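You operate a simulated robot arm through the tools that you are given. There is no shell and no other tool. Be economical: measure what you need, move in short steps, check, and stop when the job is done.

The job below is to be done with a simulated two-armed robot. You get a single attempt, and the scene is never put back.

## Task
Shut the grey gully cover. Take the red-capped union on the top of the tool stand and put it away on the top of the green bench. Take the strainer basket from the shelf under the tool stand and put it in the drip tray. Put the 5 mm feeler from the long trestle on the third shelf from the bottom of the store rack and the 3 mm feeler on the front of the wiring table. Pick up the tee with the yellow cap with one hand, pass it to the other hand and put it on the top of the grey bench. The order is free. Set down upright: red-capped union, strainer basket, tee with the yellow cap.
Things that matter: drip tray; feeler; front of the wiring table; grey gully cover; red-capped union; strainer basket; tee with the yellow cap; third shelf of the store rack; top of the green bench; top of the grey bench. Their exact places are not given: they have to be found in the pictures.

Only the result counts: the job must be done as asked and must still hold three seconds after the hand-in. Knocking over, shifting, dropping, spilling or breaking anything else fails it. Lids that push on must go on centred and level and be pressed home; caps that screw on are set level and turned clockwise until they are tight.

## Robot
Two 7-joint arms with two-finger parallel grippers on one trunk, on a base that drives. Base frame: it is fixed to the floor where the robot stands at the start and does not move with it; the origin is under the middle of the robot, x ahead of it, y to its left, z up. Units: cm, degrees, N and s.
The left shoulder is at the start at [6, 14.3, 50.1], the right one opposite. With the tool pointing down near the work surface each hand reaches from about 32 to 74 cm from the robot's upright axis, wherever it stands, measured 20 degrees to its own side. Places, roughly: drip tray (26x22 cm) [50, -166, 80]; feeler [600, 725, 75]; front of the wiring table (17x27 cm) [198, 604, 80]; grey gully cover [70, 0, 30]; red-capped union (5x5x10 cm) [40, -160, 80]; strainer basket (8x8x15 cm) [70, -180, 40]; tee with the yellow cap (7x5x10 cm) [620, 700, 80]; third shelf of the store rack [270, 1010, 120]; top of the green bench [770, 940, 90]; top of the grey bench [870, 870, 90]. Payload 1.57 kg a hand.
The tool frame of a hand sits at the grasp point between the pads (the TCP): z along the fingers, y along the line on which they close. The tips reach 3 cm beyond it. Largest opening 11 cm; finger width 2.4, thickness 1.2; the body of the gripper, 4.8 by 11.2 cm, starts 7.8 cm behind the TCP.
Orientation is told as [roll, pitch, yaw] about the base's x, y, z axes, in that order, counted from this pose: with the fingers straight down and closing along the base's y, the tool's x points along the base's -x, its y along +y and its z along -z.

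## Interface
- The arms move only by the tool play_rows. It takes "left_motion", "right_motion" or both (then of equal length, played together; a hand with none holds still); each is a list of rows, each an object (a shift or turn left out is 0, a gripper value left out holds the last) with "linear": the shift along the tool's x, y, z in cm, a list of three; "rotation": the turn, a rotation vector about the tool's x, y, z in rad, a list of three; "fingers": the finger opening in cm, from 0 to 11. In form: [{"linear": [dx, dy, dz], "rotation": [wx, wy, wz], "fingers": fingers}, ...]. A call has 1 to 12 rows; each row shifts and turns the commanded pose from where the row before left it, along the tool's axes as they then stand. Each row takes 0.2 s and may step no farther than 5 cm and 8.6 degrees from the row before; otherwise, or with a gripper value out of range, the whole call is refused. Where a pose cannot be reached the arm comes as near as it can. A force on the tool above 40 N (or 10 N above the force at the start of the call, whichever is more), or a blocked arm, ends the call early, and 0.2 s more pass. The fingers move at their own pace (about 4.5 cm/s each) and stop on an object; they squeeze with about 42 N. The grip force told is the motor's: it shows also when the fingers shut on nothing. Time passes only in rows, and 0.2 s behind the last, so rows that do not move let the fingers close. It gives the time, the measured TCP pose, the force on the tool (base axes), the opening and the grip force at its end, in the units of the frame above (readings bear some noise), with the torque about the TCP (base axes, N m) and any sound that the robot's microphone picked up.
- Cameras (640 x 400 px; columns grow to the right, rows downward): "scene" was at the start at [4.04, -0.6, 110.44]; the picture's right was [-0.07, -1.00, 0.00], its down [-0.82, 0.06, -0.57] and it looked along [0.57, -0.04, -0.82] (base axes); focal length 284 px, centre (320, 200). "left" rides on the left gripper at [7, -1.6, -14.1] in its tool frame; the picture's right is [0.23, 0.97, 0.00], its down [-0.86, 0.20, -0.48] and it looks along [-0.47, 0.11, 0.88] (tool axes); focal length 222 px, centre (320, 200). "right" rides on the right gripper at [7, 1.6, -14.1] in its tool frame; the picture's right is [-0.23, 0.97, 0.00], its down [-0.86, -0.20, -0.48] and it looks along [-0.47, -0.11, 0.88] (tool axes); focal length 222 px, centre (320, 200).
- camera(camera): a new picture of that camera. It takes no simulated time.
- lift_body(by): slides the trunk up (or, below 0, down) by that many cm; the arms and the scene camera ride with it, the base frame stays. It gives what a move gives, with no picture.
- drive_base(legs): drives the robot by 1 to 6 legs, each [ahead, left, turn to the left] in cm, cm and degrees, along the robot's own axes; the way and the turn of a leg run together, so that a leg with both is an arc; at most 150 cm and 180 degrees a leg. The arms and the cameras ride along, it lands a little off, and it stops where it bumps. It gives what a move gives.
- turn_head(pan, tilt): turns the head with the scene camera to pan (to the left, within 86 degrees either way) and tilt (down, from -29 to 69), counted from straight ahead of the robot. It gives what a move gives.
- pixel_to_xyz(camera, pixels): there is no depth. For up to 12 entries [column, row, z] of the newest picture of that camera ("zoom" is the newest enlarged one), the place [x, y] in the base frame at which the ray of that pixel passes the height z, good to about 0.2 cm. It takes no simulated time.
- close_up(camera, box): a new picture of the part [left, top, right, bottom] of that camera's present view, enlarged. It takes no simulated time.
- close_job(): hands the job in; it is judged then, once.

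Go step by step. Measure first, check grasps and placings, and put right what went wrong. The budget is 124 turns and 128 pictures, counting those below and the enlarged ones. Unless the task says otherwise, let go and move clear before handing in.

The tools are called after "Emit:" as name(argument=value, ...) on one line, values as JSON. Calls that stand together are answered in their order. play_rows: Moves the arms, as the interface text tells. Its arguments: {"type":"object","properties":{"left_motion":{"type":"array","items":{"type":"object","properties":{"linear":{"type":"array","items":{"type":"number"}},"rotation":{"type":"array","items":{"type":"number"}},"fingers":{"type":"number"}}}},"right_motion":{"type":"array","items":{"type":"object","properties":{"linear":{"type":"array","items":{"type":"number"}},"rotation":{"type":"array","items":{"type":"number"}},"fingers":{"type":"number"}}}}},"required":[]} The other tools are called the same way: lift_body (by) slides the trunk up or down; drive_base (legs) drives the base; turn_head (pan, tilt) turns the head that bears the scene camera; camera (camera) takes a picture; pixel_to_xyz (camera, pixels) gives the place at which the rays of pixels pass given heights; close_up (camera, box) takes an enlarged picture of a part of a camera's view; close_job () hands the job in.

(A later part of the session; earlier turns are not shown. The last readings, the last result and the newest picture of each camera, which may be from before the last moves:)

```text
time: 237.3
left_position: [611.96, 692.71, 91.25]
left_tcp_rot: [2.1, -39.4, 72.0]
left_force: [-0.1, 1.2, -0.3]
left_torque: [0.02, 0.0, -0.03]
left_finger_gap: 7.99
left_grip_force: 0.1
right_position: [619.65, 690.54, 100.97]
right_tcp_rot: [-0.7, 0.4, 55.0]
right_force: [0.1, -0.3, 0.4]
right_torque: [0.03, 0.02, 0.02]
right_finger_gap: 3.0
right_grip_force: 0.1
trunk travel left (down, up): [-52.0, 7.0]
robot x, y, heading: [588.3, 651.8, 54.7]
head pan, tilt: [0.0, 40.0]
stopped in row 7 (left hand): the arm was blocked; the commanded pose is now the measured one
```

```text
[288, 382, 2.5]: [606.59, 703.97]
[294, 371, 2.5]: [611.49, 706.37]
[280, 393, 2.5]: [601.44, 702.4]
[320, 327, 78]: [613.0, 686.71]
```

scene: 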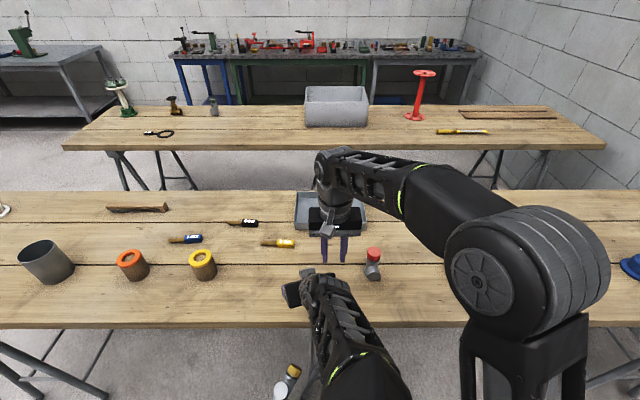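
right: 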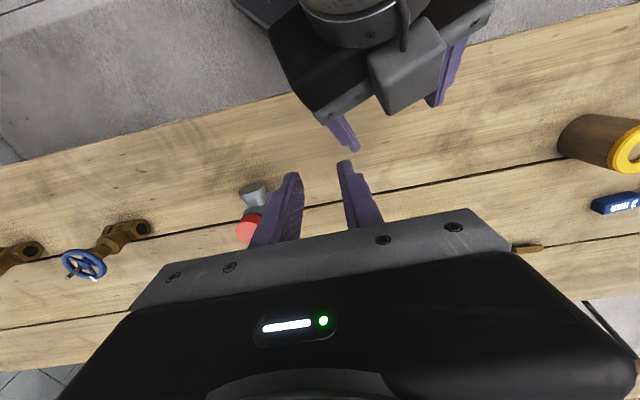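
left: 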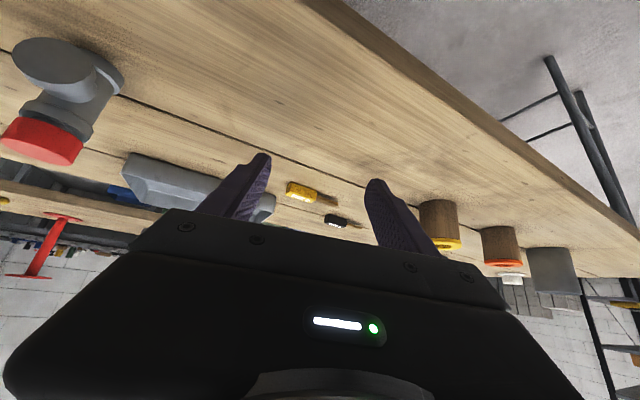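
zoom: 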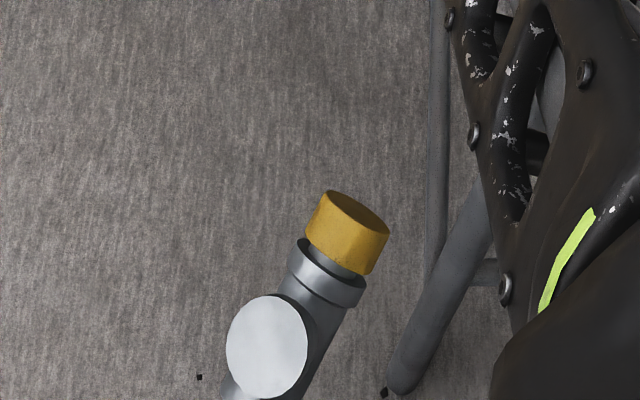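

The tee lies on the floor with its branch up and the cap towards bearing ~22°, about 10 cm inside the table edge. I'll back off, raise clear, lower the trunk fully and look again.

Emit:
drive_base(legs=[[-36, 0, 0]])

Emit:
lift_body(by=-40)

Emit:
play_rows(left_motion=[{"rotation": [0, 0.14, 0], "linear": [1, 1, -1], "fingers": 7}, {"rotation": [0, 0.14, 0], "linear": [1, 2, -1]}, {"rotation": [0, 0.14, 0], "linear": [0, 2, 0]}, {"rotation": [0, 0.14, 0], "linear": [0, 2, 0]}, {"rotation": [0, 0.13, 0], "linear": [0, 2, 0]}, {"rotation": [-0.03, 0, 0.14], "linear": [0, 2, 0]}, {"rotation": [0, 0, 0.14]}, {"rotation": [0, 0, 0.14]}, {"rotation": [0, 0, 0.14]}, {"rotation": [0, 0, 0.14]}, {"rotation": [0, 0, 0.14]}], right_motion=[{"linear": [2, -3, 0]}, {"linear": [2, -3, 0]}, {"linear": [0, -4, 0]}, {"linear": [0, -4, 0]}, {"linear": [0, -4, 0]}, {"linear": [0, -3, 0]}, {}, {}, {}, {}, {}])

Emit:
lift_body(by=-12)

Emit:
camera(camera="scene")

```text
time: 238.0
left_position: [611.65, 692.37, 91.28]
left_tcp_rot: [2.3, -39.5, 71.9]
left_force: [-0.4, 0.9, 0.0]
left_torque: [-0.03, -0.05, -0.02]
left_finger_gap: 8.0
left_grip_force: 0.0
right_position: [619.55, 690.17, 100.96]
right_tcp_rot: [-0.7, 0.4, 54.8]
right_force: [-0.1, -0.8, -0.1]
right_torque: [-0.01, -0.04, 0.03]
right_finger_gap: 3.01
right_grip_force: 0.1
trunk travel left (down, up): [-52.0, 7.0]
robot x, y, heading: [588.11, 651.58, 54.3]
head pan, tilt: [0.0, 40.0]
stopped in leg 1: the robot was blocked; the commanded pose is now the measured one
```

```text
time: 239.3
left_position: [612.06, 692.41, 83.02]
left_tcp_rot: [1.2, -40.3, 72.5]
left_force: [-12.3, -21.7, 32.3]
left_torque: [-0.69, -1.07, -0.93]
left_finger_gap: 7.52
left_grip_force: 0.0
right_position: [619.44, 689.94, 92.29]
right_tcp_rot: [-0.7, 0.2, 54.9]
right_force: [0.0, -0.6, -0.2]
right_torque: [-0.04, 0.0, 0.01]
right_finger_gap: 2.99
right_grip_force: 0.0
trunk travel left (down, up): [-43.2, 15.8]
robot x, y, heading: [587.73, 651.19, 54.2]
head pan, tilt: [0.0, 40.0]
stopped: the force on the tool passed its limit at 78 N (the readings are from after the stop); the commanded pose is now the measured one
```

```text
time: 241.7
left_position: [600.87, 693.02, 83.64]
left_tcp_rot: [2.5, 1.6, 25.1]
left_force: [0.7, 0.3, -0.2]
left_torque: [0.02, 0.02, -0.04]
left_finger_gap: 6.99
left_grip_force: 0.1
right_position: [634.02, 674.67, 92.22]
right_tcp_rot: [-0.8, 0.4, 54.9]
right_force: [-0.7, -0.2, 0.0]
right_torque: [-0.03, 0.0, 0.0]
right_finger_gap: 3.02
right_grip_force: 0.1
trunk travel left (down, up): [-43.2, 15.8]
robot x, y, heading: [588.15, 651.44, 54.5]
head pan, tilt: [0.0, 40.0]
```

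```text
time: 242.2
left_position: [600.81, 693.1, 82.9]
left_tcp_rot: [2.3, 1.7, 25.0]
left_force: [-2.4, -2.4, 8.8]
left_torque: [0.28, 0.15, -0.01]
left_finger_gap: 6.92
left_grip_force: 0.0
right_position: [634.06, 674.69, 91.35]
right_tcp_rot: [-0.7, 0.5, 55.0]
right_force: [-0.1, 1.0, -0.1]
right_torque: [0.01, 0.02, 0.01]
right_finger_gap: 2.98
right_grip_force: 0.0
trunk travel left (down, up): [-42.2, 16.8]
robot x, y, heading: [588.38, 652.29, 54.6]
head pan, tilt: [0.0, 40.0]
stopped: the force on the tool passed its limit at 82 N (the readings are from after the stop); the commanded pose is now the measured one
```

```text
29 pictures are left
```

scene: 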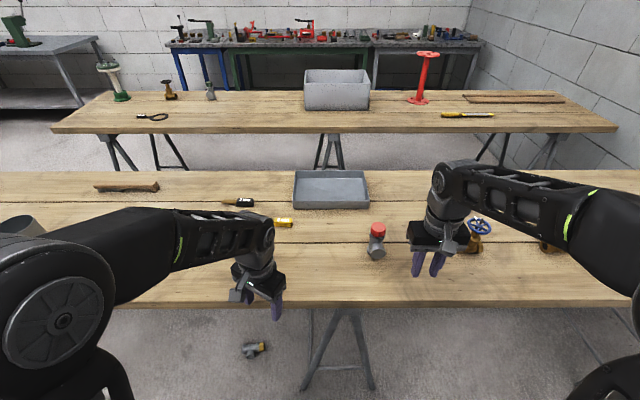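

The backing was blocked before it began, perhaps by the arm's jam, and the left tips then came down on the table top (z≈80). I'll raise both hands clear and try backing again.

Emit:
play_rows(left_motion=[{"linear": [0, 0, -4]}, {"linear": [0, 0, -4]}], right_motion=[{"linear": [0, 0, -2]}, {"linear": [0, 0, -2]}])

Emit:
drive_base(legs=[[-32, 0, 0]])

```text
time: 242.8
left_position: [601.09, 692.57, 90.95]
left_tcp_rot: [2.5, 1.7, 25.1]
left_force: [-0.8, -0.1, -0.6]
left_torque: [0.0, 0.02, -0.02]
left_finger_gap: 7.02
left_grip_force: 0.0
right_position: [633.93, 674.54, 95.23]
right_tcp_rot: [-0.7, 0.3, 54.8]
right_force: [0.2, -0.2, 0.2]
right_torque: [-0.01, 0.02, 0.01]
right_finger_gap: 3.02
right_grip_force: 0.1
trunk travel left (down, up): [-42.2, 16.8]
robot x, y, heading: [588.22, 651.88, 54.5]
head pan, tilt: [0.0, 40.0]
```

```text
time: 244.9
left_position: [582.61, 666.69, 90.83]
left_tcp_rot: [2.4, 1.7, 25.0]
left_force: [-0.1, 0.1, -0.4]
left_torque: [-0.01, 0.04, 0.03]
left_finger_gap: 6.99
left_grip_force: 0.1
right_position: [615.52, 648.52, 95.34]
right_tcp_rot: [-0.8, 0.4, 54.7]
right_force: [0.3, 0.0, 0.6]
right_torque: [0.01, -0.02, 0.0]
right_finger_gap: 2.99
right_grip_force: 0.0
trunk travel left (down, up): [-42.2, 16.8]
robot x, y, heading: [569.16, 626.13, 54.1]
head pan, tilt: [0.0, 40.0]
```

Backed off. Now I'll lower the trunk and look at the tee.

Emit:
lift_body(by=-40)

Emit:
turn_head(pan=8, tilt=42)

Emit:
camera(camera="scene")

Emit:
close_up(camera="scene", box=[260, 150, 420, 260])

```text
time: 248.7
left_position: [582.64, 666.86, 50.87]
left_tcp_rot: [2.4, 1.7, 24.9]
left_force: [-0.5, 0.3, -1.0]
left_torque: [-0.02, -0.02, 0.0]
left_finger_gap: 6.96
left_grip_force: 0.0
right_position: [615.59, 648.65, 55.22]
right_tcp_rot: [-0.7, 0.4, 54.6]
right_force: [0.2, -0.5, 0.6]
right_torque: [0.02, 0.0, 0.02]
right_finger_gap: 3.0
right_grip_force: 0.0
trunk travel left (down, up): [-2.2, 56.8]
robot x, y, heading: [569.47, 625.97, 54.2]
head pan, tilt: [0.0, 40.0]
```

```text
time: 249.4
left_position: [582.76, 666.83, 50.76]
left_tcp_rot: [2.3, 1.8, 24.9]
left_force: [-0.2, -0.6, 0.5]
left_torque: [0.01, 0.03, 0.01]
left_finger_gap: 6.99
left_grip_force: 0.1
right_position: [615.46, 648.64, 55.36]
right_tcp_rot: [-0.7, 0.4, 54.7]
right_force: [0.2, 0.0, 0.1]
right_torque: [-0.01, -0.01, -0.03]
right_finger_gap: 3.02
right_grip_force: 0.0
trunk travel left (down, up): [-2.2, 56.8]
robot x, y, heading: [569.48, 626.1, 54.1]
head pan, tilt: [8.0, 42.0]
```

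```text
28 pictures are left
```

scene: 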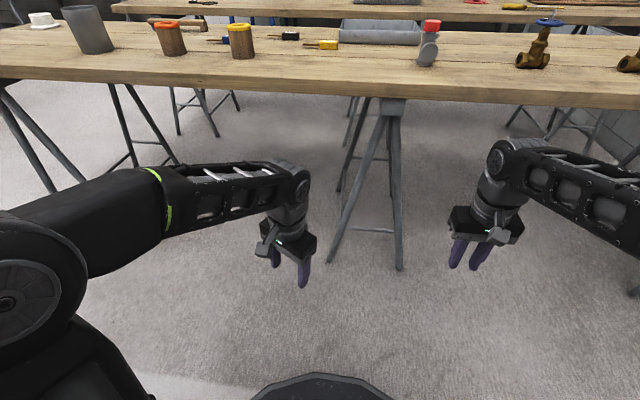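

```text
3.64 times, centred on (340, 205) of scene
```

zoom: 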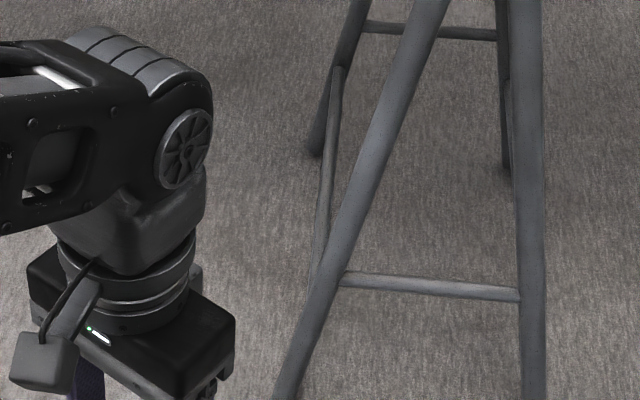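

The tee must be hidden behind the left hand (computed floor place ≈(598,720)). I'll look with the left camera.

Emit:
camera(camera="left")

```text
26 pictures are left
```

left: 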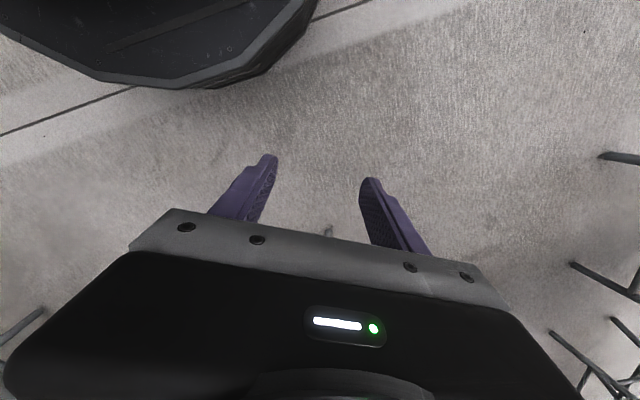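

The gripper blocks the forward view. I'll move the left hand 16 cm to its left and look with the head again.

Emit:
play_rows(left_motion=[{"linear": [1.95, 3.5, 0]}, {"linear": [1.95, 3.5, 0]}, {"linear": [1.95, 3.5, 0]}, {"linear": [1.95, 3.5, 0]}])

Emit:
camera(camera="scene")

Emit:
close_up(camera="scene", box=[190, 170, 350, 270])

```text
time: 250.4
left_position: [569.95, 676.01, 51.83]
left_tcp_rot: [2.4, 1.8, 24.9]
left_force: [0.8, -0.1, 0.5]
left_torque: [0.0, 0.01, -0.02]
left_finger_gap: 6.99
left_grip_force: 0.0
right_position: [615.62, 648.67, 55.4]
right_tcp_rot: [-0.6, 0.5, 54.7]
right_force: [-0.3, -0.2, 0.0]
right_torque: [0.02, -0.02, 0.0]
right_finger_gap: 3.0
right_grip_force: 0.1
trunk travel left (down, up): [-2.2, 56.8]
robot x, y, heading: [569.26, 626.18, 54.3]
head pan, tilt: [8.0, 42.0]
```

```text
25 pictures are left
```

scene: 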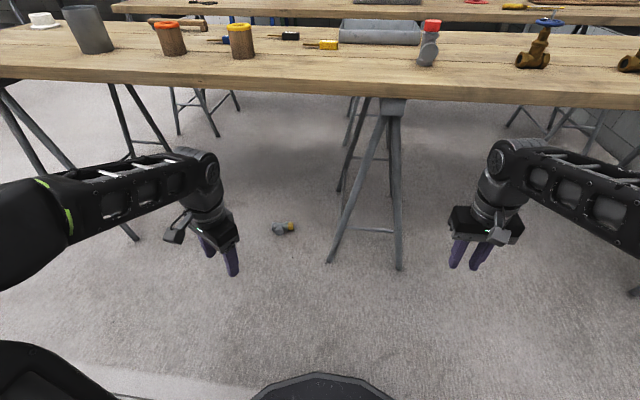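

```text
4.00 times, centred on (270, 220) of scene
```

zoom: 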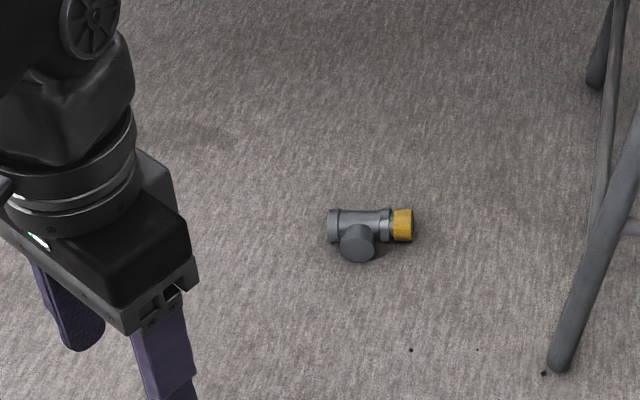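

The tee is at (282,227) lying with its branch towards the robot and the cap to the right. I'll measure its ends.

Emit:
pixel_to_xyz(camera="scene", pixels=[[273, 225.5, 2.5], [293, 226, 2.5], [279.5, 231, 2.5], [282, 226, 2.5], [330, 263, 0], [320, 104, 77]])

```text
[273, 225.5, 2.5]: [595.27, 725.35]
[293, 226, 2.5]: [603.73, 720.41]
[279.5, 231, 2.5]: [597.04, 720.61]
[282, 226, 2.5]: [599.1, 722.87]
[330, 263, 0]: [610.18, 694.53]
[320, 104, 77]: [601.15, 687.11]
```

The tee's base end is at (595.5,725.2) and its cap end at (603.9,720.3), bearing -30°, 28 cm under the table. I'll lower the left hand near the floor, turn it to suit, and drive in with heading 25.

Emit:
play_rows(left_motion=[{"linear": [0, 0, 4.7]}, {"linear": [0, 0, 4.7]}, {"linear": [0, 0, 4.7]}, {"linear": [0, 0, 4.7]}, {"linear": [0, 0, 4.7]}, {"linear": [0, 0, 4.7]}, {"linear": [0, 0, 4.7]}, {"linear": [0, 0, 3.5]}, {"rotation": [0, 0, 0.14]}, {"rotation": [0, 0, 0.14]}, {"rotation": [0, 0, 0.14]}, {"rotation": [0, 0, 0.1]}], right_motion=[{"linear": [3, 0, 0]}, {"linear": [3, 0, 0]}, {"linear": [3, 0, 0]}, {}, {}, {}, {}, {}, {}, {}, {}, {}])

Emit:
drive_base(legs=[[0, 0, -29.2], [6, 0, 0]])

```text
time: 253.0
left_position: [568.16, 677.17, 15.38]
left_tcp_rot: [1.2, 2.6, -5.1]
left_force: [-0.2, 0.0, -0.2]
left_torque: [0.01, 0.01, 0.01]
left_finger_gap: 7.01
left_grip_force: 0.1
right_position: [610.34, 641.15, 55.29]
right_tcp_rot: [-0.8, 0.5, 54.6]
right_force: [0.5, -0.5, -0.4]
right_torque: [0.0, -0.02, -0.01]
right_finger_gap: 3.0
right_grip_force: 0.1
trunk travel left (down, up): [-2.2, 56.8]
robot x, y, heading: [569.37, 625.78, 54.0]
head pan, tilt: [8.0, 42.0]
```

```text
time: 255.5
left_position: [599.43, 673.39, 15.28]
left_tcp_rot: [1.2, 2.6, -35.0]
left_force: [0.4, -0.4, 0.0]
left_torque: [0.02, -0.02, 0.02]
left_finger_gap: 7.01
left_grip_force: 0.2
right_position: [617.79, 621.27, 55.22]
right_tcp_rot: [-0.7, 0.5, 24.6]
right_force: [1.1, -0.4, 0.6]
right_torque: [0.03, 0.02, 0.0]
right_finger_gap: 3.04
right_grip_force: 0.1
trunk travel left (down, up): [-2.2, 56.8]
robot x, y, heading: [574.87, 628.2, 24.2]
head pan, tilt: [8.0, 42.0]
```

The hand's yaw is near what's needed. I'll strafe left 50 to bring it beside the tee, then view it with the left camera.

Emit:
drive_base(legs=[[0, 50, 0]])

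Emit:
camera(camera="left")

```text
time: 258.4
left_position: [578.68, 719.26, 15.24]
left_tcp_rot: [1.3, 2.8, -34.9]
left_force: [0.5, -0.5, 0.4]
left_torque: [0.03, -0.02, 0.01]
left_finger_gap: 6.99
left_grip_force: 0.0
right_position: [597.19, 666.99, 55.36]
right_tcp_rot: [-0.7, 0.5, 24.6]
right_force: [-0.3, -0.2, -0.4]
right_torque: [-0.01, -0.01, 0.02]
right_finger_gap: 2.97
right_grip_force: 0.0
trunk travel left (down, up): [-2.2, 56.8]
robot x, y, heading: [554.11, 674.57, 24.2]
head pan, tilt: [8.0, 42.0]
```

```text
23 pictures are left
```

left: 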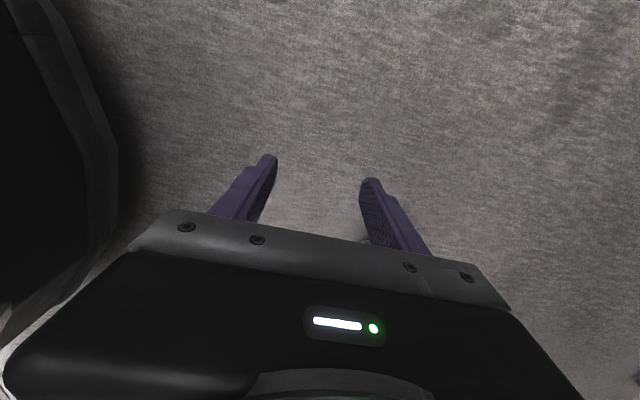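

The tee is still ahead of the gripper, hidden by it. I'll move over the base-end point, level the tool, and look.

Emit:
play_rows(left_motion=[{"linear": [-2.9, 3.63, 0]}, {"linear": [-2.9, 3.63, 0]}, {"linear": [-2.9, 3.63, 0]}, {"linear": [-2.9, 3.63, 0]}, {"rotation": [0.023, -0.047, -0.075]}, {"linear": [0, 0, 2]}])

Emit:
camera(camera="left")

Emit:
pixel_to_xyz(camera="left", pixels=[[320, 200, 2.5], [320, 170, 2.5], [320, 140, 2.5], [370, 200, 2.5], [270, 200, 2.5]])

```text
time: 259.8
left_position: [596.41, 724.54, 12.98]
left_tcp_rot: [0.0, -0.1, -30.7]
left_force: [-0.4, 0.2, -0.2]
left_torque: [0.0, -0.02, 0.01]
left_finger_gap: 6.98
left_grip_force: 0.1
right_position: [597.13, 667.17, 55.36]
right_tcp_rot: [-0.7, 0.4, 24.6]
right_force: [-0.5, -0.9, 0.1]
right_torque: [0.02, -0.02, 0.0]
right_finger_gap: 2.98
right_grip_force: 0.1
trunk travel left (down, up): [-2.2, 56.8]
robot x, y, heading: [554.02, 674.36, 23.8]
head pan, tilt: [8.0, 42.0]
```

```text
22 pictures are left
```

left: 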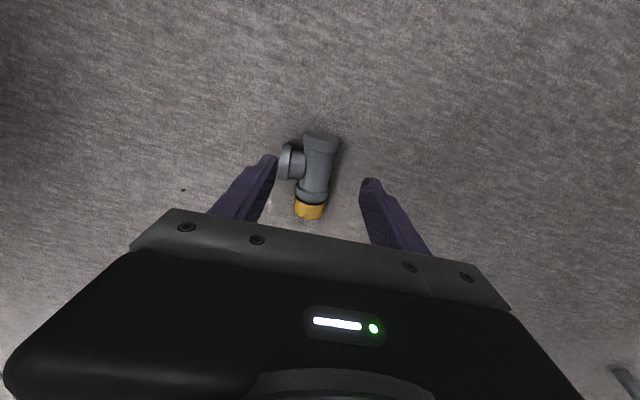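

```text
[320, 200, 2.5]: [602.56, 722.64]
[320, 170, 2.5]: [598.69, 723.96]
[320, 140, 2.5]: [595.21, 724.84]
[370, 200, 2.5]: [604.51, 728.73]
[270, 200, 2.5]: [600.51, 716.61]
```

The tee is seen well: base end at (321,134), cap at (308,213). I'll shift to grip the base end, descend to z≈3.4 and close.

Emit:
play_rows(left_motion=[{"linear": [1.03, -0.52, 2]}, {"linear": [0, 0, 3]}, {"linear": [0, 0, 3]}, {"linear": [0, 0, 1.5]}, {"fingers": 3}, {"fingers": 3}, {"fingers": 3}, {"fingers": 3}])

Emit:
camera(camera="left")

```text
time: 261.6
left_position: [595.16, 724.69, 3.49]
left_tcp_rot: [0.1, 0.0, -30.8]
left_force: [0.8, 1.9, -0.5]
left_torque: [0.08, -0.03, 0.07]
left_finger_gap: 4.24
left_grip_force: 35.2
right_position: [597.1, 667.13, 55.36]
right_tcp_rot: [-0.7, 0.4, 24.6]
right_force: [-0.2, 0.1, 0.0]
right_torque: [0.05, 0.02, 0.01]
right_finger_gap: 3.0
right_grip_force: 0.1
trunk travel left (down, up): [-2.2, 56.8]
robot x, y, heading: [554.1, 674.48, 24.1]
head pan, tilt: [8.0, 42.0]
```

```text
21 pictures are left
```

left: 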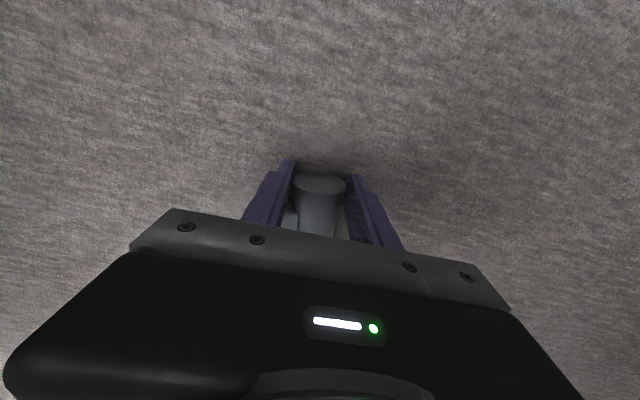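

The base hub is gripped at 4.2 cm. I'll lift it clear of the floor and strafe back out from under the table.

Emit:
play_rows(left_motion=[{"linear": [0, 0, -2]}, {"linear": [0, 0, -4]}, {"linear": [0, 0, -4]}, {"linear": [0, 0, -3]}])

Emit:
drive_base(legs=[[0, -60, 0], [-10, 0, 0]])

Emit:
play_rows(left_motion=[{"linear": [0, 0, -4]}, {"linear": [0, 0, -4]}, {"linear": [0, 0, -4]}, {"linear": [0, 0, -4]}, {"linear": [0, 0, -4]}, {"linear": [0, 0, -4]}, {"rotation": [0, -0.14, 0]}, {"rotation": [0, -0.14, 0]}, {"rotation": [0, -0.14, 0]}, {"rotation": [0, -0.14, 0]}, {"rotation": [0, -0.14, 0]}, {"rotation": [0, -0.14, 0]}])

```text
time: 262.6
left_position: [595.25, 724.69, 16.44]
left_tcp_rot: [-0.2, -0.1, -30.7]
left_force: [-0.3, 0.7, -5.1]
left_torque: [0.1, 0.16, 0.01]
left_finger_gap: 4.13
left_grip_force: 42.1
right_position: [597.14, 667.16, 55.33]
right_tcp_rot: [-0.7, 0.4, 24.6]
right_force: [-0.2, 0.1, -0.6]
right_torque: [-0.01, 0.0, 0.0]
right_finger_gap: 3.01
right_grip_force: 0.1
trunk travel left (down, up): [-2.2, 56.8]
robot x, y, heading: [554.36, 674.33, 24.3]
head pan, tilt: [8.0, 42.0]
```

```text
time: 264.6
left_position: [604.87, 702.27, 16.32]
left_tcp_rot: [0.1, 1.6, -30.6]
left_force: [-0.9, -0.2, -4.1]
left_torque: [0.13, 0.14, 0.01]
left_finger_gap: 4.13
left_grip_force: 41.6
right_position: [607.42, 643.37, 55.36]
right_tcp_rot: [-0.8, 0.4, 24.1]
right_force: [-0.1, -0.1, -0.6]
right_torque: [-0.01, 0.02, 0.02]
right_finger_gap: 3.01
right_grip_force: 0.2
trunk travel left (down, up): [-2.2, 56.8]
robot x, y, heading: [564.46, 651.25, 23.8]
head pan, tilt: [8.0, 42.0]
stopped in leg 1: the force on the tool passed its limit at 65 N (the readings are from after the stop); the commanded pose is now the measured one
```

```text
time: 267.2
left_position: [605.46, 702.06, 40.46]
left_tcp_rot: [0.4, -46.6, -30.9]
left_force: [0.8, 0.2, -4.3]
left_torque: [0.14, 0.16, -0.03]
left_finger_gap: 4.09
left_grip_force: 41.9
right_position: [607.26, 643.36, 55.25]
right_tcp_rot: [-0.7, 0.5, 24.2]
right_force: [-0.4, -0.3, 0.2]
right_torque: [0.01, 0.03, -0.04]
right_finger_gap: 2.99
right_grip_force: 0.0
trunk travel left (down, up): [-2.2, 56.8]
robot x, y, heading: [564.38, 650.49, 23.6]
head pan, tilt: [8.0, 42.0]
```

The hand bumped the trestle leg at (610,694) while strafing. The tee is still held, and I hope the trestle is unmoved. I'll drive back 16 first, then strafe out.

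Emit:
drive_base(legs=[[-16, 0, 0], [0, -45, 0]])

Emit:
camera(camera="scene")

```text
time: 270.7
left_position: [612.42, 658.64, 40.26]
left_tcp_rot: [0.2, -46.4, -41.4]
left_force: [-0.3, 0.6, -4.4]
left_torque: [0.13, 0.11, -0.01]
left_finger_gap: 4.11
left_grip_force: 42.1
right_position: [603.76, 600.55, 55.37]
right_tcp_rot: [-0.7, 0.4, 13.6]
right_force: [0.4, -0.2, -0.1]
right_torque: [-0.01, -0.04, 0.0]
right_finger_gap: 3.01
right_grip_force: 0.0
trunk travel left (down, up): [-2.2, 56.8]
robot x, y, heading: [562.46, 615.92, 13.3]
head pan, tilt: [8.0, 42.0]
stopped in leg 2: the robot was blocked; the commanded pose is now the measured one
```

```text
20 pictures are left
```

scene: 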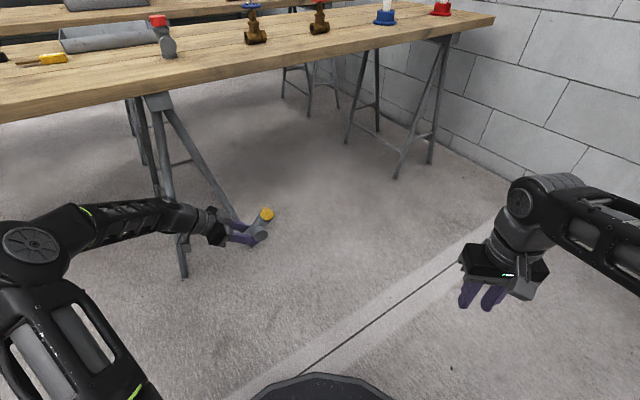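

I'm in free space now with the tee held. I'll finish turning the left tool horizontal (tee upright) and bring it in front of the robot.

Emit:
play_rows(left_motion=[{"rotation": [0, -0.14, 0]}, {"rotation": [0, -0.14, 0]}, {"rotation": [0, -0.14, 0]}, {"rotation": [0, -0.14, 0]}, {"rotation": [0, -0.14, 0]}, {"rotation": [0, -0.06, 0]}, {"linear": [0, -3.6, 2.8]}, {"linear": [0, -3.6, 2.8]}, {"linear": [0, -3.6, 2.8]}, {"linear": [0, -3.6, 2.8]}, {"linear": [0, -3.6, 2.8]}, {"linear": [0, -3.6, 2.8]}], right_motion=[{"fingers": 7, "linear": [0, 0, -3]}, {"linear": [0, 0, -4]}, {"linear": [0, 0, -3]}, {}, {}, {}, {}, {}, {}, {}, {}, {}])

Emit:
camera(camera="scene")

```text
time: 273.3
left_position: [610.63, 631.03, 39.98]
left_tcp_rot: [76.1, -89.7, -117.0]
left_force: [0.1, -0.5, -4.7]
left_torque: [0.01, -0.02, 0.0]
left_finger_gap: 4.1
left_grip_force: 41.4
right_position: [604.41, 600.54, 61.64]
right_tcp_rot: [-0.8, 0.4, 13.5]
right_force: [-0.3, -0.2, 0.1]
right_torque: [-0.05, -0.01, -0.02]
right_finger_gap: 7.01
right_grip_force: 0.1
right hand out of reach, approached as far as the arm can: row 2, 3
trunk travel left (down, up): [-2.2, 56.8]
robot x, y, heading: [562.97, 615.97, 13.4]
head pan, tilt: [8.0, 42.0]
```

```text
19 pictures are left
```

scene: 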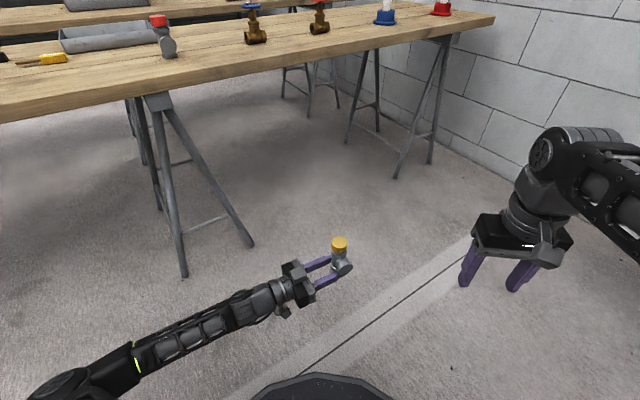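

The tee stands upright in the left hand, axis ≈(611.4,630.4), top z≈49. I'll turn the right hand to yaw 49 so it closes clear of the branch and bring it above.

Emit:
play_rows(right_motion=[{"rotation": [0, 0, -0.124]}, {"rotation": [0, 0, -0.124]}, {"rotation": [0, 0, -0.124]}, {"rotation": [0, 0, -0.124]}, {"rotation": [0, 0, -0.124]}, {"linear": [-3.88, 2.04, 0]}, {"linear": [-3.88, 2.04, 0]}, {"linear": [-3.88, 2.04, 0]}, {"linear": [-3.88, 2.04, 0]}, {"linear": [-3.88, 2.04, 0]}, {"linear": [-3.88, 2.04, 0]}, {"linear": [-3.88, 2.04, 0]}])

Emit:
camera(camera="right")

Emit:
pixel_to_xyz(camera="right", pixels=[[320, 120, 49], [320, 150, 49], [350, 120, 49], [320, 180, 49]])

```text
time: 275.9
left_position: [610.64, 630.9, 39.98]
left_tcp_rot: [79.6, -89.7, -120.7]
left_force: [-0.3, -0.5, -3.1]
left_torque: [0.08, 0.05, 0.01]
left_finger_gap: 4.08
left_grip_force: 42.2
right_position: [609.53, 625.51, 59.76]
right_tcp_rot: [-0.4, 0.3, 48.9]
right_force: [-0.4, -1.4, -0.2]
right_torque: [0.06, -0.05, -0.03]
right_finger_gap: 6.98
right_grip_force: 0.1
right hand out of reach, approached as far as the arm can: row 9, 10, 11, 12
trunk travel left (down, up): [-2.2, 56.8]
robot x, y, heading: [563.05, 616.07, 12.9]
head pan, tilt: [8.0, 42.0]
```

```text
18 pictures are left
```

right: 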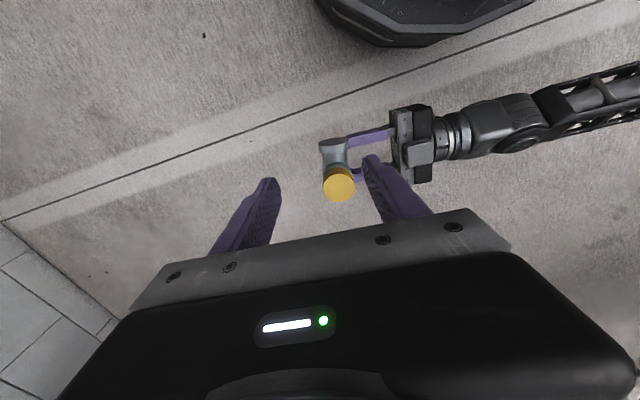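

```text
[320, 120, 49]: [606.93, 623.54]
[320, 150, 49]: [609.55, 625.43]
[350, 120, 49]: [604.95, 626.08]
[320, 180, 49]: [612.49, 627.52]
```

The cap is at (611.8,629.6); the right hand is at its reach limit 4.7 cm short. I'll bring the tee to it with the left hand, then descend the right hand.

Emit:
play_rows(left_motion=[{"linear": [0, -2.3, 0.49]}, {"linear": [0, -2.3, 0.49]}, {}, {}, {}, {}, {}], right_motion=[{}, {}, {}, {"linear": [0, 0, 3]}, {"linear": [0, 0, 3]}, {"linear": [0, 0, 3]}, {"linear": [0, 0, 1.2]}])

Emit:
camera(camera="right")

```text
time: 277.5
left_position: [608.54, 627.09, 40.24]
left_tcp_rot: [83.7, -89.8, -124.9]
left_force: [0.3, 0.8, -4.1]
left_torque: [0.05, 0.05, 0.02]
left_finger_gap: 4.11
left_grip_force: 42.0
right_position: [609.82, 625.1, 49.75]
right_tcp_rot: [-0.3, 0.6, 49.0]
right_force: [-0.4, 0.6, 0.4]
right_torque: [0.0, 0.01, 0.0]
right_finger_gap: 7.02
right_grip_force: 0.1
trunk travel left (down, up): [-2.2, 56.8]
robot x, y, heading: [562.79, 615.96, 13.0]
head pan, tilt: [8.0, 42.0]
```

```text
17 pictures are left
```

right: 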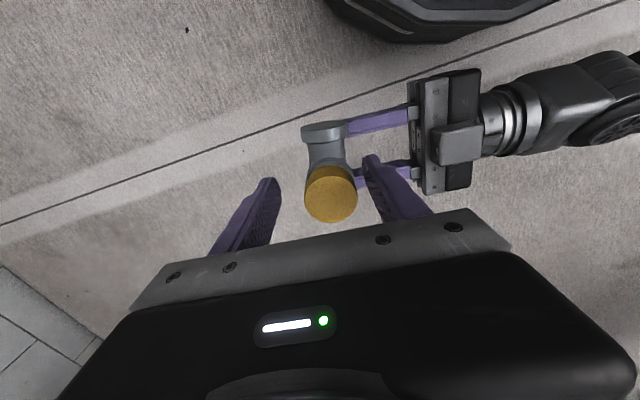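

The cap is nearly centred at (330,190). I'll nudge the left hand 0.6 to centre it, lower the right by 1.3 and close.

Emit:
play_rows(left_motion=[{"linear": [0, 0, 0.6]}, {}, {}, {}, {}, {}, {}], right_motion=[{}, {"linear": [0, 0, 1.3]}, {"fingers": 3}, {"fingers": 3}, {"fingers": 3}, {"fingers": 3}, {"fingers": 3}])

Emit:
close_up(camera="right", box=[220, 90, 460, 250])

```text
time: 279.1
left_position: [609.19, 626.81, 40.29]
left_tcp_rot: [86.1, -89.9, -127.2]
left_force: [5.4, -2.9, -3.2]
left_torque: [-0.11, 0.23, 0.25]
left_finger_gap: 4.11
left_grip_force: 41.5
right_position: [609.74, 625.1, 48.31]
right_tcp_rot: [-0.2, 0.8, 49.1]
right_force: [-4.2, 2.5, -0.7]
right_torque: [0.35, 0.19, -0.16]
right_finger_gap: 4.0
right_grip_force: 42.4
trunk travel left (down, up): [-2.2, 56.8]
robot x, y, heading: [562.63, 615.72, 12.8]
head pan, tilt: [8.0, 42.0]
```

```text
2.50 times, centred on (340, 170) of right
```

zoom: 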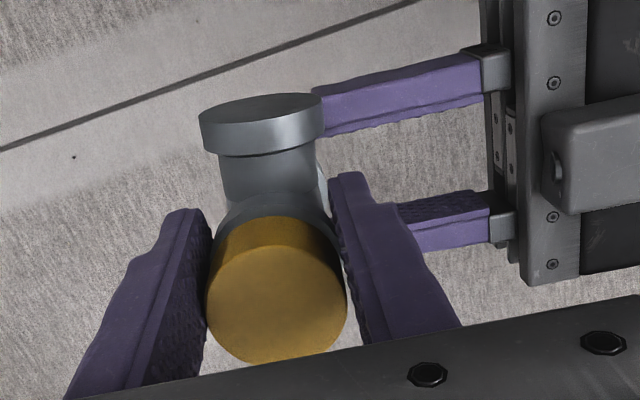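

A firm, centred grip. I'll release with the left hand and draw it away.

Emit:
play_rows(left_motion=[{"fingers": 8}, {"fingers": 8}, {"fingers": 8}, {"linear": [0, 0, -2]}, {"linear": [0, 0, -4]}, {"linear": [0, 0, -4]}, {"linear": [0, 0, -4]}])

Emit:
lift_body(by=40)

Emit:
turn_head(pan=-75, tilt=45)

Emit:
camera(camera="scene")

```text
time: 280.7
left_position: [598.39, 636.04, 40.13]
left_tcp_rot: [90.5, -89.9, -131.7]
left_force: [0.8, -0.1, -0.6]
left_torque: [0.01, 0.02, -0.01]
left_finger_gap: 8.0
left_grip_force: 0.1
right_position: [609.71, 625.06, 48.3]
right_tcp_rot: [-0.2, 0.9, 49.1]
right_force: [0.2, 1.1, -0.2]
right_torque: [-0.02, 0.03, 0.01]
right_finger_gap: 4.0
right_grip_force: 42.3
trunk travel left (down, up): [-2.2, 56.8]
robot x, y, heading: [562.76, 615.94, 13.1]
head pan, tilt: [8.0, 42.0]
```

```text
time: 284.5
left_position: [598.43, 636.15, 80.09]
left_tcp_rot: [87.5, -89.9, -128.6]
left_force: [0.3, 0.4, 0.3]
left_torque: [-0.01, 0.0, 0.01]
left_finger_gap: 8.0
left_grip_force: 0.1
right_position: [609.81, 625.0, 88.36]
right_tcp_rot: [-0.3, 0.9, 49.1]
right_force: [-0.2, -0.1, -3.4]
right_torque: [-0.01, 0.02, 0.01]
right_finger_gap: 3.99
right_grip_force: 41.9
trunk travel left (down, up): [-42.2, 16.8]
robot x, y, heading: [563.31, 615.92, 13.2]
head pan, tilt: [8.0, 42.0]
```

```text
time: 286.1
left_position: [598.57, 636.15, 80.16]
left_tcp_rot: [88.0, -89.9, -129.1]
left_force: [0.1, -0.5, -0.5]
left_torque: [0.03, -0.03, -0.02]
left_finger_gap: 8.0
left_grip_force: 0.1
right_position: [609.59, 624.92, 88.28]
right_tcp_rot: [-0.3, 0.8, 49.1]
right_force: [0.2, 0.0, -3.2]
right_torque: [0.02, 0.01, -0.02]
right_finger_gap: 3.98
right_grip_force: 41.7
trunk travel left (down, up): [-42.2, 16.8]
robot x, y, heading: [563.28, 615.43, 13.0]
head pan, tilt: [-75.0, 45.0]
```

```text
15 pictures are left
```

scene: 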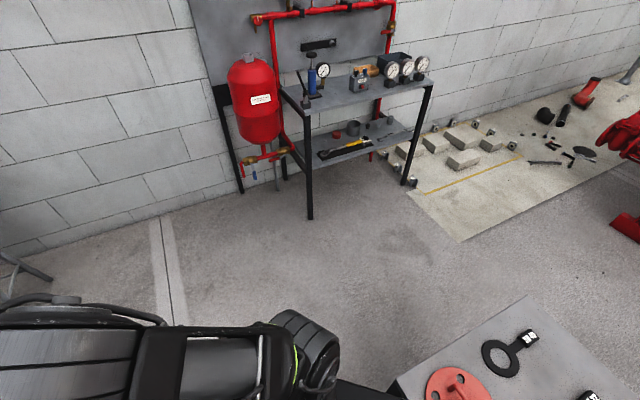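

The handover succeeded and the right hand holds the tee (4.0 cm, 42 N). I'll straighten the left hand to its side, raise the trunk and drive around to the benches.

Emit:
play_rows(left_motion=[{"linear": [0, 0, -4]}, {"rotation": [0, 0.143, 0]}, {"rotation": [0, 0.143, 0]}, {"rotation": [0, 0.143, 0]}, {"rotation": [0, 0.143, 0]}, {"rotation": [0, 0.143, 0]}, {"rotation": [0, 0.143, 0]}, {"rotation": [0, 0.143, 0]}, {"rotation": [0, 0.143, 0]}, {"rotation": [0, 0.143, 0]}, {"rotation": [0, 0.143, 0]}, {"rotation": [0, 0.14, 0]}])

Emit:
lift_body(by=16)

Emit:
play_rows(left_motion=[{"rotation": [0, 0, -0.14]}, {"rotation": [0, 0, -0.14]}, {"rotation": [0, 0, -0.14]}, {"rotation": [0, 0, -0.14]}, {"rotation": [0, 0, -0.14]}, {"rotation": [0, 0, -0.14]}, {"rotation": [0, 0, -0.1]}, {"linear": [0, 4, 0]}, {"linear": [0, 4, 0]}])

Emit:
drive_base(legs=[[0, 0, 41], [27, 105, 0], [27, 105, 0], [120, 0, 0], [120, 0, 0], [0, -150, 0]])

```text
time: 288.7
left_position: [597.41, 640.87, 79.28]
left_tcp_rot: [0.2, 0.1, -41.0]
left_force: [0.1, -0.2, -0.5]
left_torque: [0.03, 0.0, 0.0]
left_finger_gap: 8.01
left_grip_force: 0.1
left hand out of reach, approached as far as the arm can: row 3, 4, 5
right_position: [609.7, 625.04, 88.36]
right_tcp_rot: [-0.3, 0.8, 49.2]
right_force: [-0.3, 0.1, -3.9]
right_torque: [-0.01, -0.01, -0.01]
right_finger_gap: 4.0
right_grip_force: 42.1
trunk travel left (down, up): [-42.2, 16.8]
robot x, y, heading: [562.88, 615.86, 13.0]
head pan, tilt: [-75.0, 45.0]
```

```text
time: 290.5
left_position: [597.36, 640.77, 95.23]
left_tcp_rot: [0.1, -0.1, -41.1]
left_force: [-0.3, 0.3, -0.4]
left_torque: [0.01, -0.02, 0.04]
left_finger_gap: 7.98
left_grip_force: 0.1
right_position: [609.77, 625.1, 104.29]
right_tcp_rot: [-0.2, 0.9, 49.1]
right_force: [-0.8, 0.6, -3.5]
right_torque: [-0.02, 0.05, 0.01]
right_finger_gap: 3.96
right_grip_force: 41.3
trunk travel left (down, up): [-58.2, 0.8]
robot x, y, heading: [562.84, 615.71, 12.9]
head pan, tilt: [-75.0, 45.0]
```

```text
time: 292.5
left_position: [595.57, 648.5, 95.03]
left_tcp_rot: [0.0, -0.1, 12.7]
left_force: [-0.2, -0.1, -0.2]
left_torque: [0.0, 0.02, -0.03]
left_finger_gap: 7.99
left_grip_force: 0.0
right_position: [609.74, 624.93, 104.28]
right_tcp_rot: [-0.3, 0.8, 49.1]
right_force: [-0.7, 0.2, -3.8]
right_torque: [0.0, 0.0, 0.0]
right_finger_gap: 3.96
right_grip_force: 41.7
trunk travel left (down, up): [-58.2, 0.8]
robot x, y, heading: [562.87, 615.92, 13.1]
head pan, tilt: [-75.0, 45.0]
```

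```text
time: 323.5
left_position: [678.69, 957.11, 95.04]
left_tcp_rot: [-0.1, -0.2, 60.7]
left_force: [-0.1, -0.4, -0.2]
left_torque: [0.03, -0.02, -0.01]
left_finger_gap: 8.0
left_grip_force: 0.0
right_position: [705.53, 951.63, 104.35]
right_tcp_rot: [-0.3, 0.6, 97.0]
right_force: [0.8, 0.6, -0.3]
right_torque: [0.01, 0.01, -0.04]
right_finger_gap: 3.96
right_grip_force: 42.6
trunk travel left (down, up): [-58.2, 0.8]
robot x, y, heading: [680.85, 911.06, 61.0]
head pan, tilt: [-75.0, 45.0]
```

The right hand's weight reading dropped to near zero, so I must check the tee with the right camera before going on.

Emit:
camera(camera="right")

```text
14 pictures are left
```

right: 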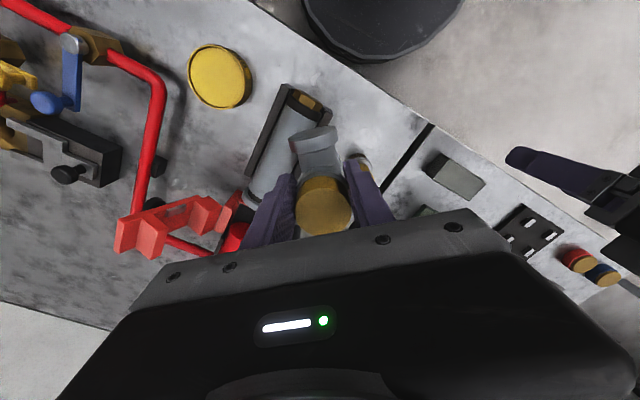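

The tee is still held, but the robot has ended too close to the bench with a heading of 61. I'll raise the hand, back off, square up and continue right in steps.

Emit:
play_rows(right_motion=[{"linear": [0, 0, -2]}, {"linear": [0, 0, -2]}])

Emit:
drive_base(legs=[[-20, 0, 0], [0, 0, -7], [0, -85, 0], [0, -85, 0]])

Emit:
turn_head(pan=0, tilt=50)

Emit:
camera(camera="scene")

```text
time: 324.1
left_position: [678.67, 957.0, 95.1]
left_tcp_rot: [0.0, -0.2, 60.6]
left_force: [-0.1, 0.5, -0.7]
left_torque: [0.0, -0.01, -0.01]
left_finger_gap: 7.98
left_grip_force: 0.1
right_position: [705.48, 951.53, 108.22]
right_tcp_rot: [-0.3, 0.8, 97.0]
right_force: [-0.3, 1.1, -3.1]
right_torque: [-0.02, 0.0, 0.05]
right_finger_gap: 3.94
right_grip_force: 42.4
trunk travel left (down, up): [-58.2, 0.8]
robot x, y, heading: [681.3, 911.21, 61.1]
head pan, tilt: [-75.0, 45.0]
```

```text
time: 334.4
left_position: [811.13, 838.08, 95.16]
left_tcp_rot: [0.0, -0.2, 51.5]
left_force: [0.6, -1.0, 0.6]
left_torque: [-0.01, -0.02, -0.01]
left_finger_gap: 8.02
left_grip_force: 0.1
right_position: [836.96, 828.65, 108.23]
right_tcp_rot: [-0.3, 0.6, 87.8]
right_force: [0.0, 0.5, -0.3]
right_torque: [-0.01, -0.01, 0.01]
right_finger_gap: 3.95
right_grip_force: 42.1
trunk travel left (down, up): [-58.2, 0.8]
robot x, y, heading: [806.16, 791.94, 52.1]
head pan, tilt: [-75.0, 45.0]
```

```text
time: 335.9
left_position: [811.24, 838.15, 95.05]
left_tcp_rot: [-0.1, -0.2, 51.4]
left_force: [-1.2, 0.3, 0.0]
left_torque: [-0.05, -0.01, 0.0]
left_finger_gap: 8.01
left_grip_force: 0.1
right_position: [836.66, 828.49, 108.24]
right_tcp_rot: [-0.3, 0.8, 88.0]
right_force: [-0.2, -0.5, -0.1]
right_torque: [0.04, 0.02, 0.0]
right_finger_gap: 3.95
right_grip_force: 42.2
trunk travel left (down, up): [-58.2, 0.8]
robot x, y, heading: [806.0, 792.37, 52.0]
head pan, tilt: [0.0, 50.0]
```

```text
13 pictures are left
```

scene: 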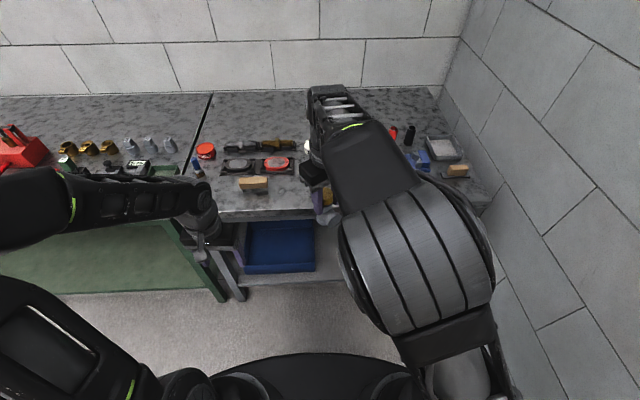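

The grey bench's front strip around (280,203) is free. I'll measure it, along with the nearby items.

Emit:
close_up(camera="scene", box=[190, 130, 370, 240])

Emit:
pixel_to_xyz(camera="scene", pixels=[[285, 203, 84], [285, 215, 84], [255, 191, 84], [285, 180, 84], [215, 218, 84], [300, 195, 84]])

```text
3.56 times, centred on (280, 185) of scene
```

zoom: 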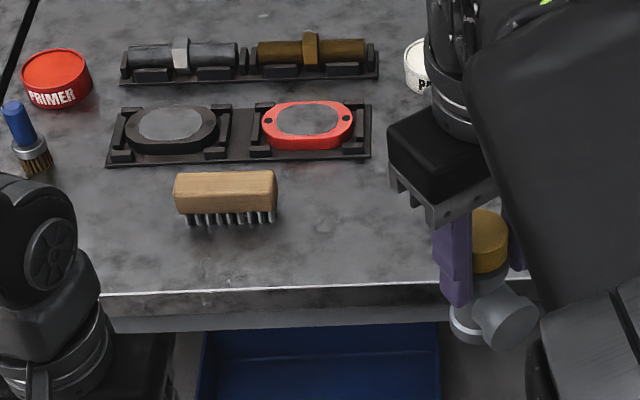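

```text
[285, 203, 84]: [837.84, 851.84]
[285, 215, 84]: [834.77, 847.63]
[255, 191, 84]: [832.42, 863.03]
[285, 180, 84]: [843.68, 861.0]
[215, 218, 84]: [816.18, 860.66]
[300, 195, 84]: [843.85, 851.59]
```

The tee hangs upright and the front strip is free, but I need to be closer. I'll move ahead 8 and right 6, then advance the hand over the strip and look down with the right camera.

Emit:
drive_base(legs=[[8, -6, 0]])

Emit:
play_rows(right_motion=[{"linear": [-3, -2.2, 0]}, {"linear": [-3, -2.2, 0]}, {"linear": [-3, -2.2, 0]}, {"linear": [-3, -2.2, 0]}])

Emit:
camera(camera="right")

```text
time: 337.0
left_position: [820.64, 840.88, 95.07]
left_tcp_rot: [0.1, -0.1, 51.6]
left_force: [1.0, -0.4, -0.8]
left_torque: [0.01, 0.02, -0.02]
left_finger_gap: 8.0
left_grip_force: 0.2
right_position: [846.46, 831.36, 108.01]
right_tcp_rot: [-0.4, 0.8, 88.0]
right_force: [1.0, 0.0, -4.4]
right_torque: [-0.04, 0.05, 0.02]
right_finger_gap: 3.95
right_grip_force: 42.0
trunk travel left (down, up): [-58.2, 0.8]
robot x, y, heading: [815.58, 794.25, 51.9]
head pan, tilt: [0.0, 50.0]
```

```text
time: 338.0
left_position: [820.66, 840.79, 95.1]
left_tcp_rot: [0.0, -0.1, 51.6]
left_force: [0.1, 0.1, -0.2]
left_torque: [-0.01, -0.03, 0.0]
left_finger_gap: 8.02
left_grip_force: 0.0
right_position: [853.68, 840.03, 107.05]
right_tcp_rot: [-0.5, 0.5, 88.1]
right_force: [-0.1, 0.6, -1.0]
right_torque: [-0.02, -0.02, 0.02]
right_finger_gap: 3.95
right_grip_force: 42.8
right hand out of reach, approached as far as the arm can: row 3, 4
trunk travel left (down, up): [-58.2, 0.8]
robot x, y, heading: [815.46, 794.73, 52.2]
head pan, tilt: [0.0, 50.0]
```

```text
11 pictures are left
```

right: 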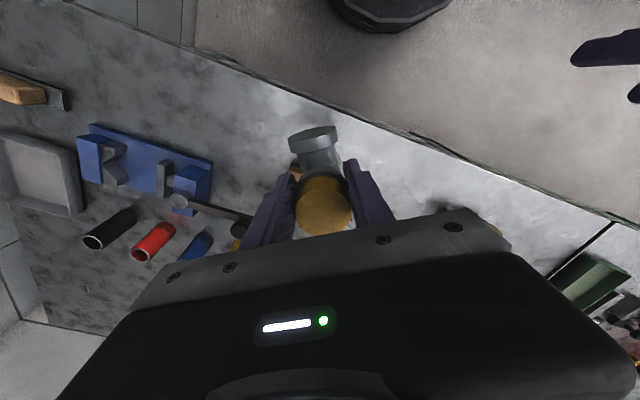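

The spot below (footprint ≈(320,129)) is free and 5 cm in from the edge. I'll lower, push 2 cm further in, and go down gently.

Emit:
play_rows(right_motion=[{"linear": [0, 0, 4]}, {"linear": [0, 0, 3.5]}, {"linear": [-2, -1, 0]}, {"linear": [0, 0, 3]}, {"linear": [0, 0, 1]}, {"linear": [0, 0, 0.5]}, {"linear": [0, 0, 0.5]}, {"linear": [0, 0, 0.4]}, {"linear": [0, 0, 0.4]}, {}])

```text
time: 340.2
left_position: [820.57, 840.68, 95.17]
left_tcp_rot: [0.0, -0.2, 51.7]
left_force: [0.2, -0.2, -0.4]
left_torque: [0.0, 0.01, 0.0]
left_finger_gap: 8.01
left_grip_force: 0.0
right_position: [854.94, 841.72, 93.73]
right_tcp_rot: [-0.6, 0.5, 88.0]
right_force: [5.2, 4.0, 27.6]
right_torque: [0.32, 0.19, -0.06]
right_finger_gap: 3.95
right_grip_force: 42.1
trunk travel left (down, up): [-58.2, 0.8]
robot x, y, heading: [815.68, 794.85, 52.2]
head pan, tilt: [0.0, 50.0]
```

Contact at z 93.7, as expected. I'll ease, release and rise.

Emit:
play_rows(right_motion=[{"linear": [0, 0, -0.1]}, {"fingers": 7}, {"fingers": 7}, {"fingers": 7}, {"linear": [0, 0, -2]}, {"linear": [0, 0, -4]}, {"linear": [0, 0, -4]}, {"linear": [0, 0, -3]}, {"linear": [3.5, 2, 0]}, {"linear": [3.5, 2, 0]}])

Emit:
camera(camera="right")

```text
time: 342.4
left_position: [820.5, 840.73, 95.12]
left_tcp_rot: [0.0, -0.2, 51.7]
left_force: [0.7, 0.0, -0.2]
left_torque: [-0.01, 0.0, -0.06]
left_finger_gap: 8.02
left_grip_force: 0.1
right_position: [849.52, 833.74, 106.31]
right_tcp_rot: [-0.3, 0.8, 88.0]
right_force: [-0.8, 0.5, 0.2]
right_torque: [0.05, -0.02, 0.0]
right_finger_gap: 7.01
right_grip_force: 0.0
right hand out of reach, approached as far as the arm can: row 7, 8
trunk travel left (down, up): [-58.2, 0.8]
robot x, y, heading: [815.91, 794.85, 52.1]
head pan, tilt: [0.0, 50.0]
```

```text
10 pictures are left
```

right: 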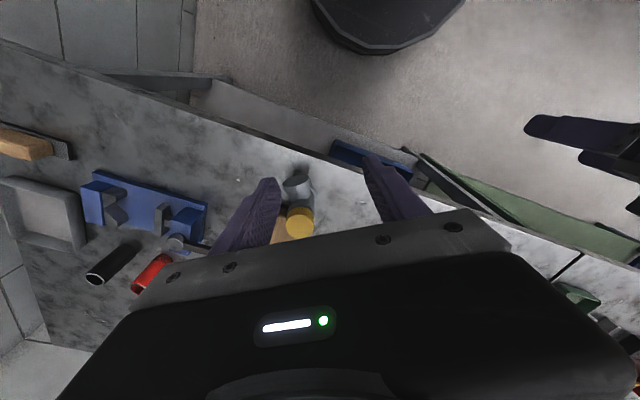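

The tee stands upright on the grey bench. Now I'll drive back around to the long trestle for the feelers, turning the hands towards feeler alignment meanwhile.

Emit:
drive_base(legs=[[-8, 0, 2], [0, 104, 0], [0, 104, 0], [0, 104, 0], [-130, 0, 0], [-128, 0, 0]])

Emit:
play_rows(left_motion=[{"rotation": [0, 0, 0.145]}, {"rotation": [0, 0, 0.145]}, {"rotation": [0, 0, 0.145]}, {"rotation": [0, 0, 0.145]}, {"rotation": [0, 0, 0.145]}, {"rotation": [0, 0, 0.145]}, {"rotation": [0, 0, 0.145]}, {"rotation": [0, 0, 0.145], "linear": [0, 0, -2]}, {"linear": [0, 0, -4], "fingers": 6}], right_motion=[{"rotation": [0, 0, -0.145]}, {"rotation": [0, 0, -0.145]}, {"rotation": [0, 0, -0.145]}, {"rotation": [0, 0, -0.145]}, {"rotation": [0, 0, -0.145]}, {}, {}, {}, {"fingers": 6}])

```text
time: 370.8
left_position: [409.21, 801.76, 95.09]
left_tcp_rot: [0.0, -0.2, 57.3]
left_force: [-0.8, 0.0, 0.4]
left_torque: [0.02, 0.01, 0.01]
left_finger_gap: 8.01
left_grip_force: 0.1
right_position: [438.85, 797.65, 106.3]
right_tcp_rot: [-0.3, 0.7, 93.7]
right_force: [0.0, -0.5, 0.1]
right_torque: [-0.01, 0.01, 0.01]
right_finger_gap: 7.0
right_grip_force: 0.0
trunk travel left (down, up): [-58.2, 0.8]
robot x, y, heading: [408.68, 755.8, 57.9]
head pan, tilt: [0.0, 50.0]
```

```text
time: 372.8
left_position: [409.25, 801.66, 101.2]
left_tcp_rot: [0.1, 0.0, -9.4]
left_force: [0.3, -0.1, 0.4]
left_torque: [0.01, 0.01, 0.0]
left_finger_gap: 5.98
left_grip_force: 0.2
right_position: [438.61, 797.49, 106.18]
right_tcp_rot: [0.2, 0.7, 135.0]
right_force: [-1.1, 0.3, -0.1]
right_torque: [0.05, -0.02, 0.02]
right_finger_gap: 5.99
right_grip_force: 0.1
trunk travel left (down, up): [-58.2, 0.8]
robot x, y, heading: [408.51, 755.54, 57.6]
head pan, tilt: [0.0, 50.0]
```

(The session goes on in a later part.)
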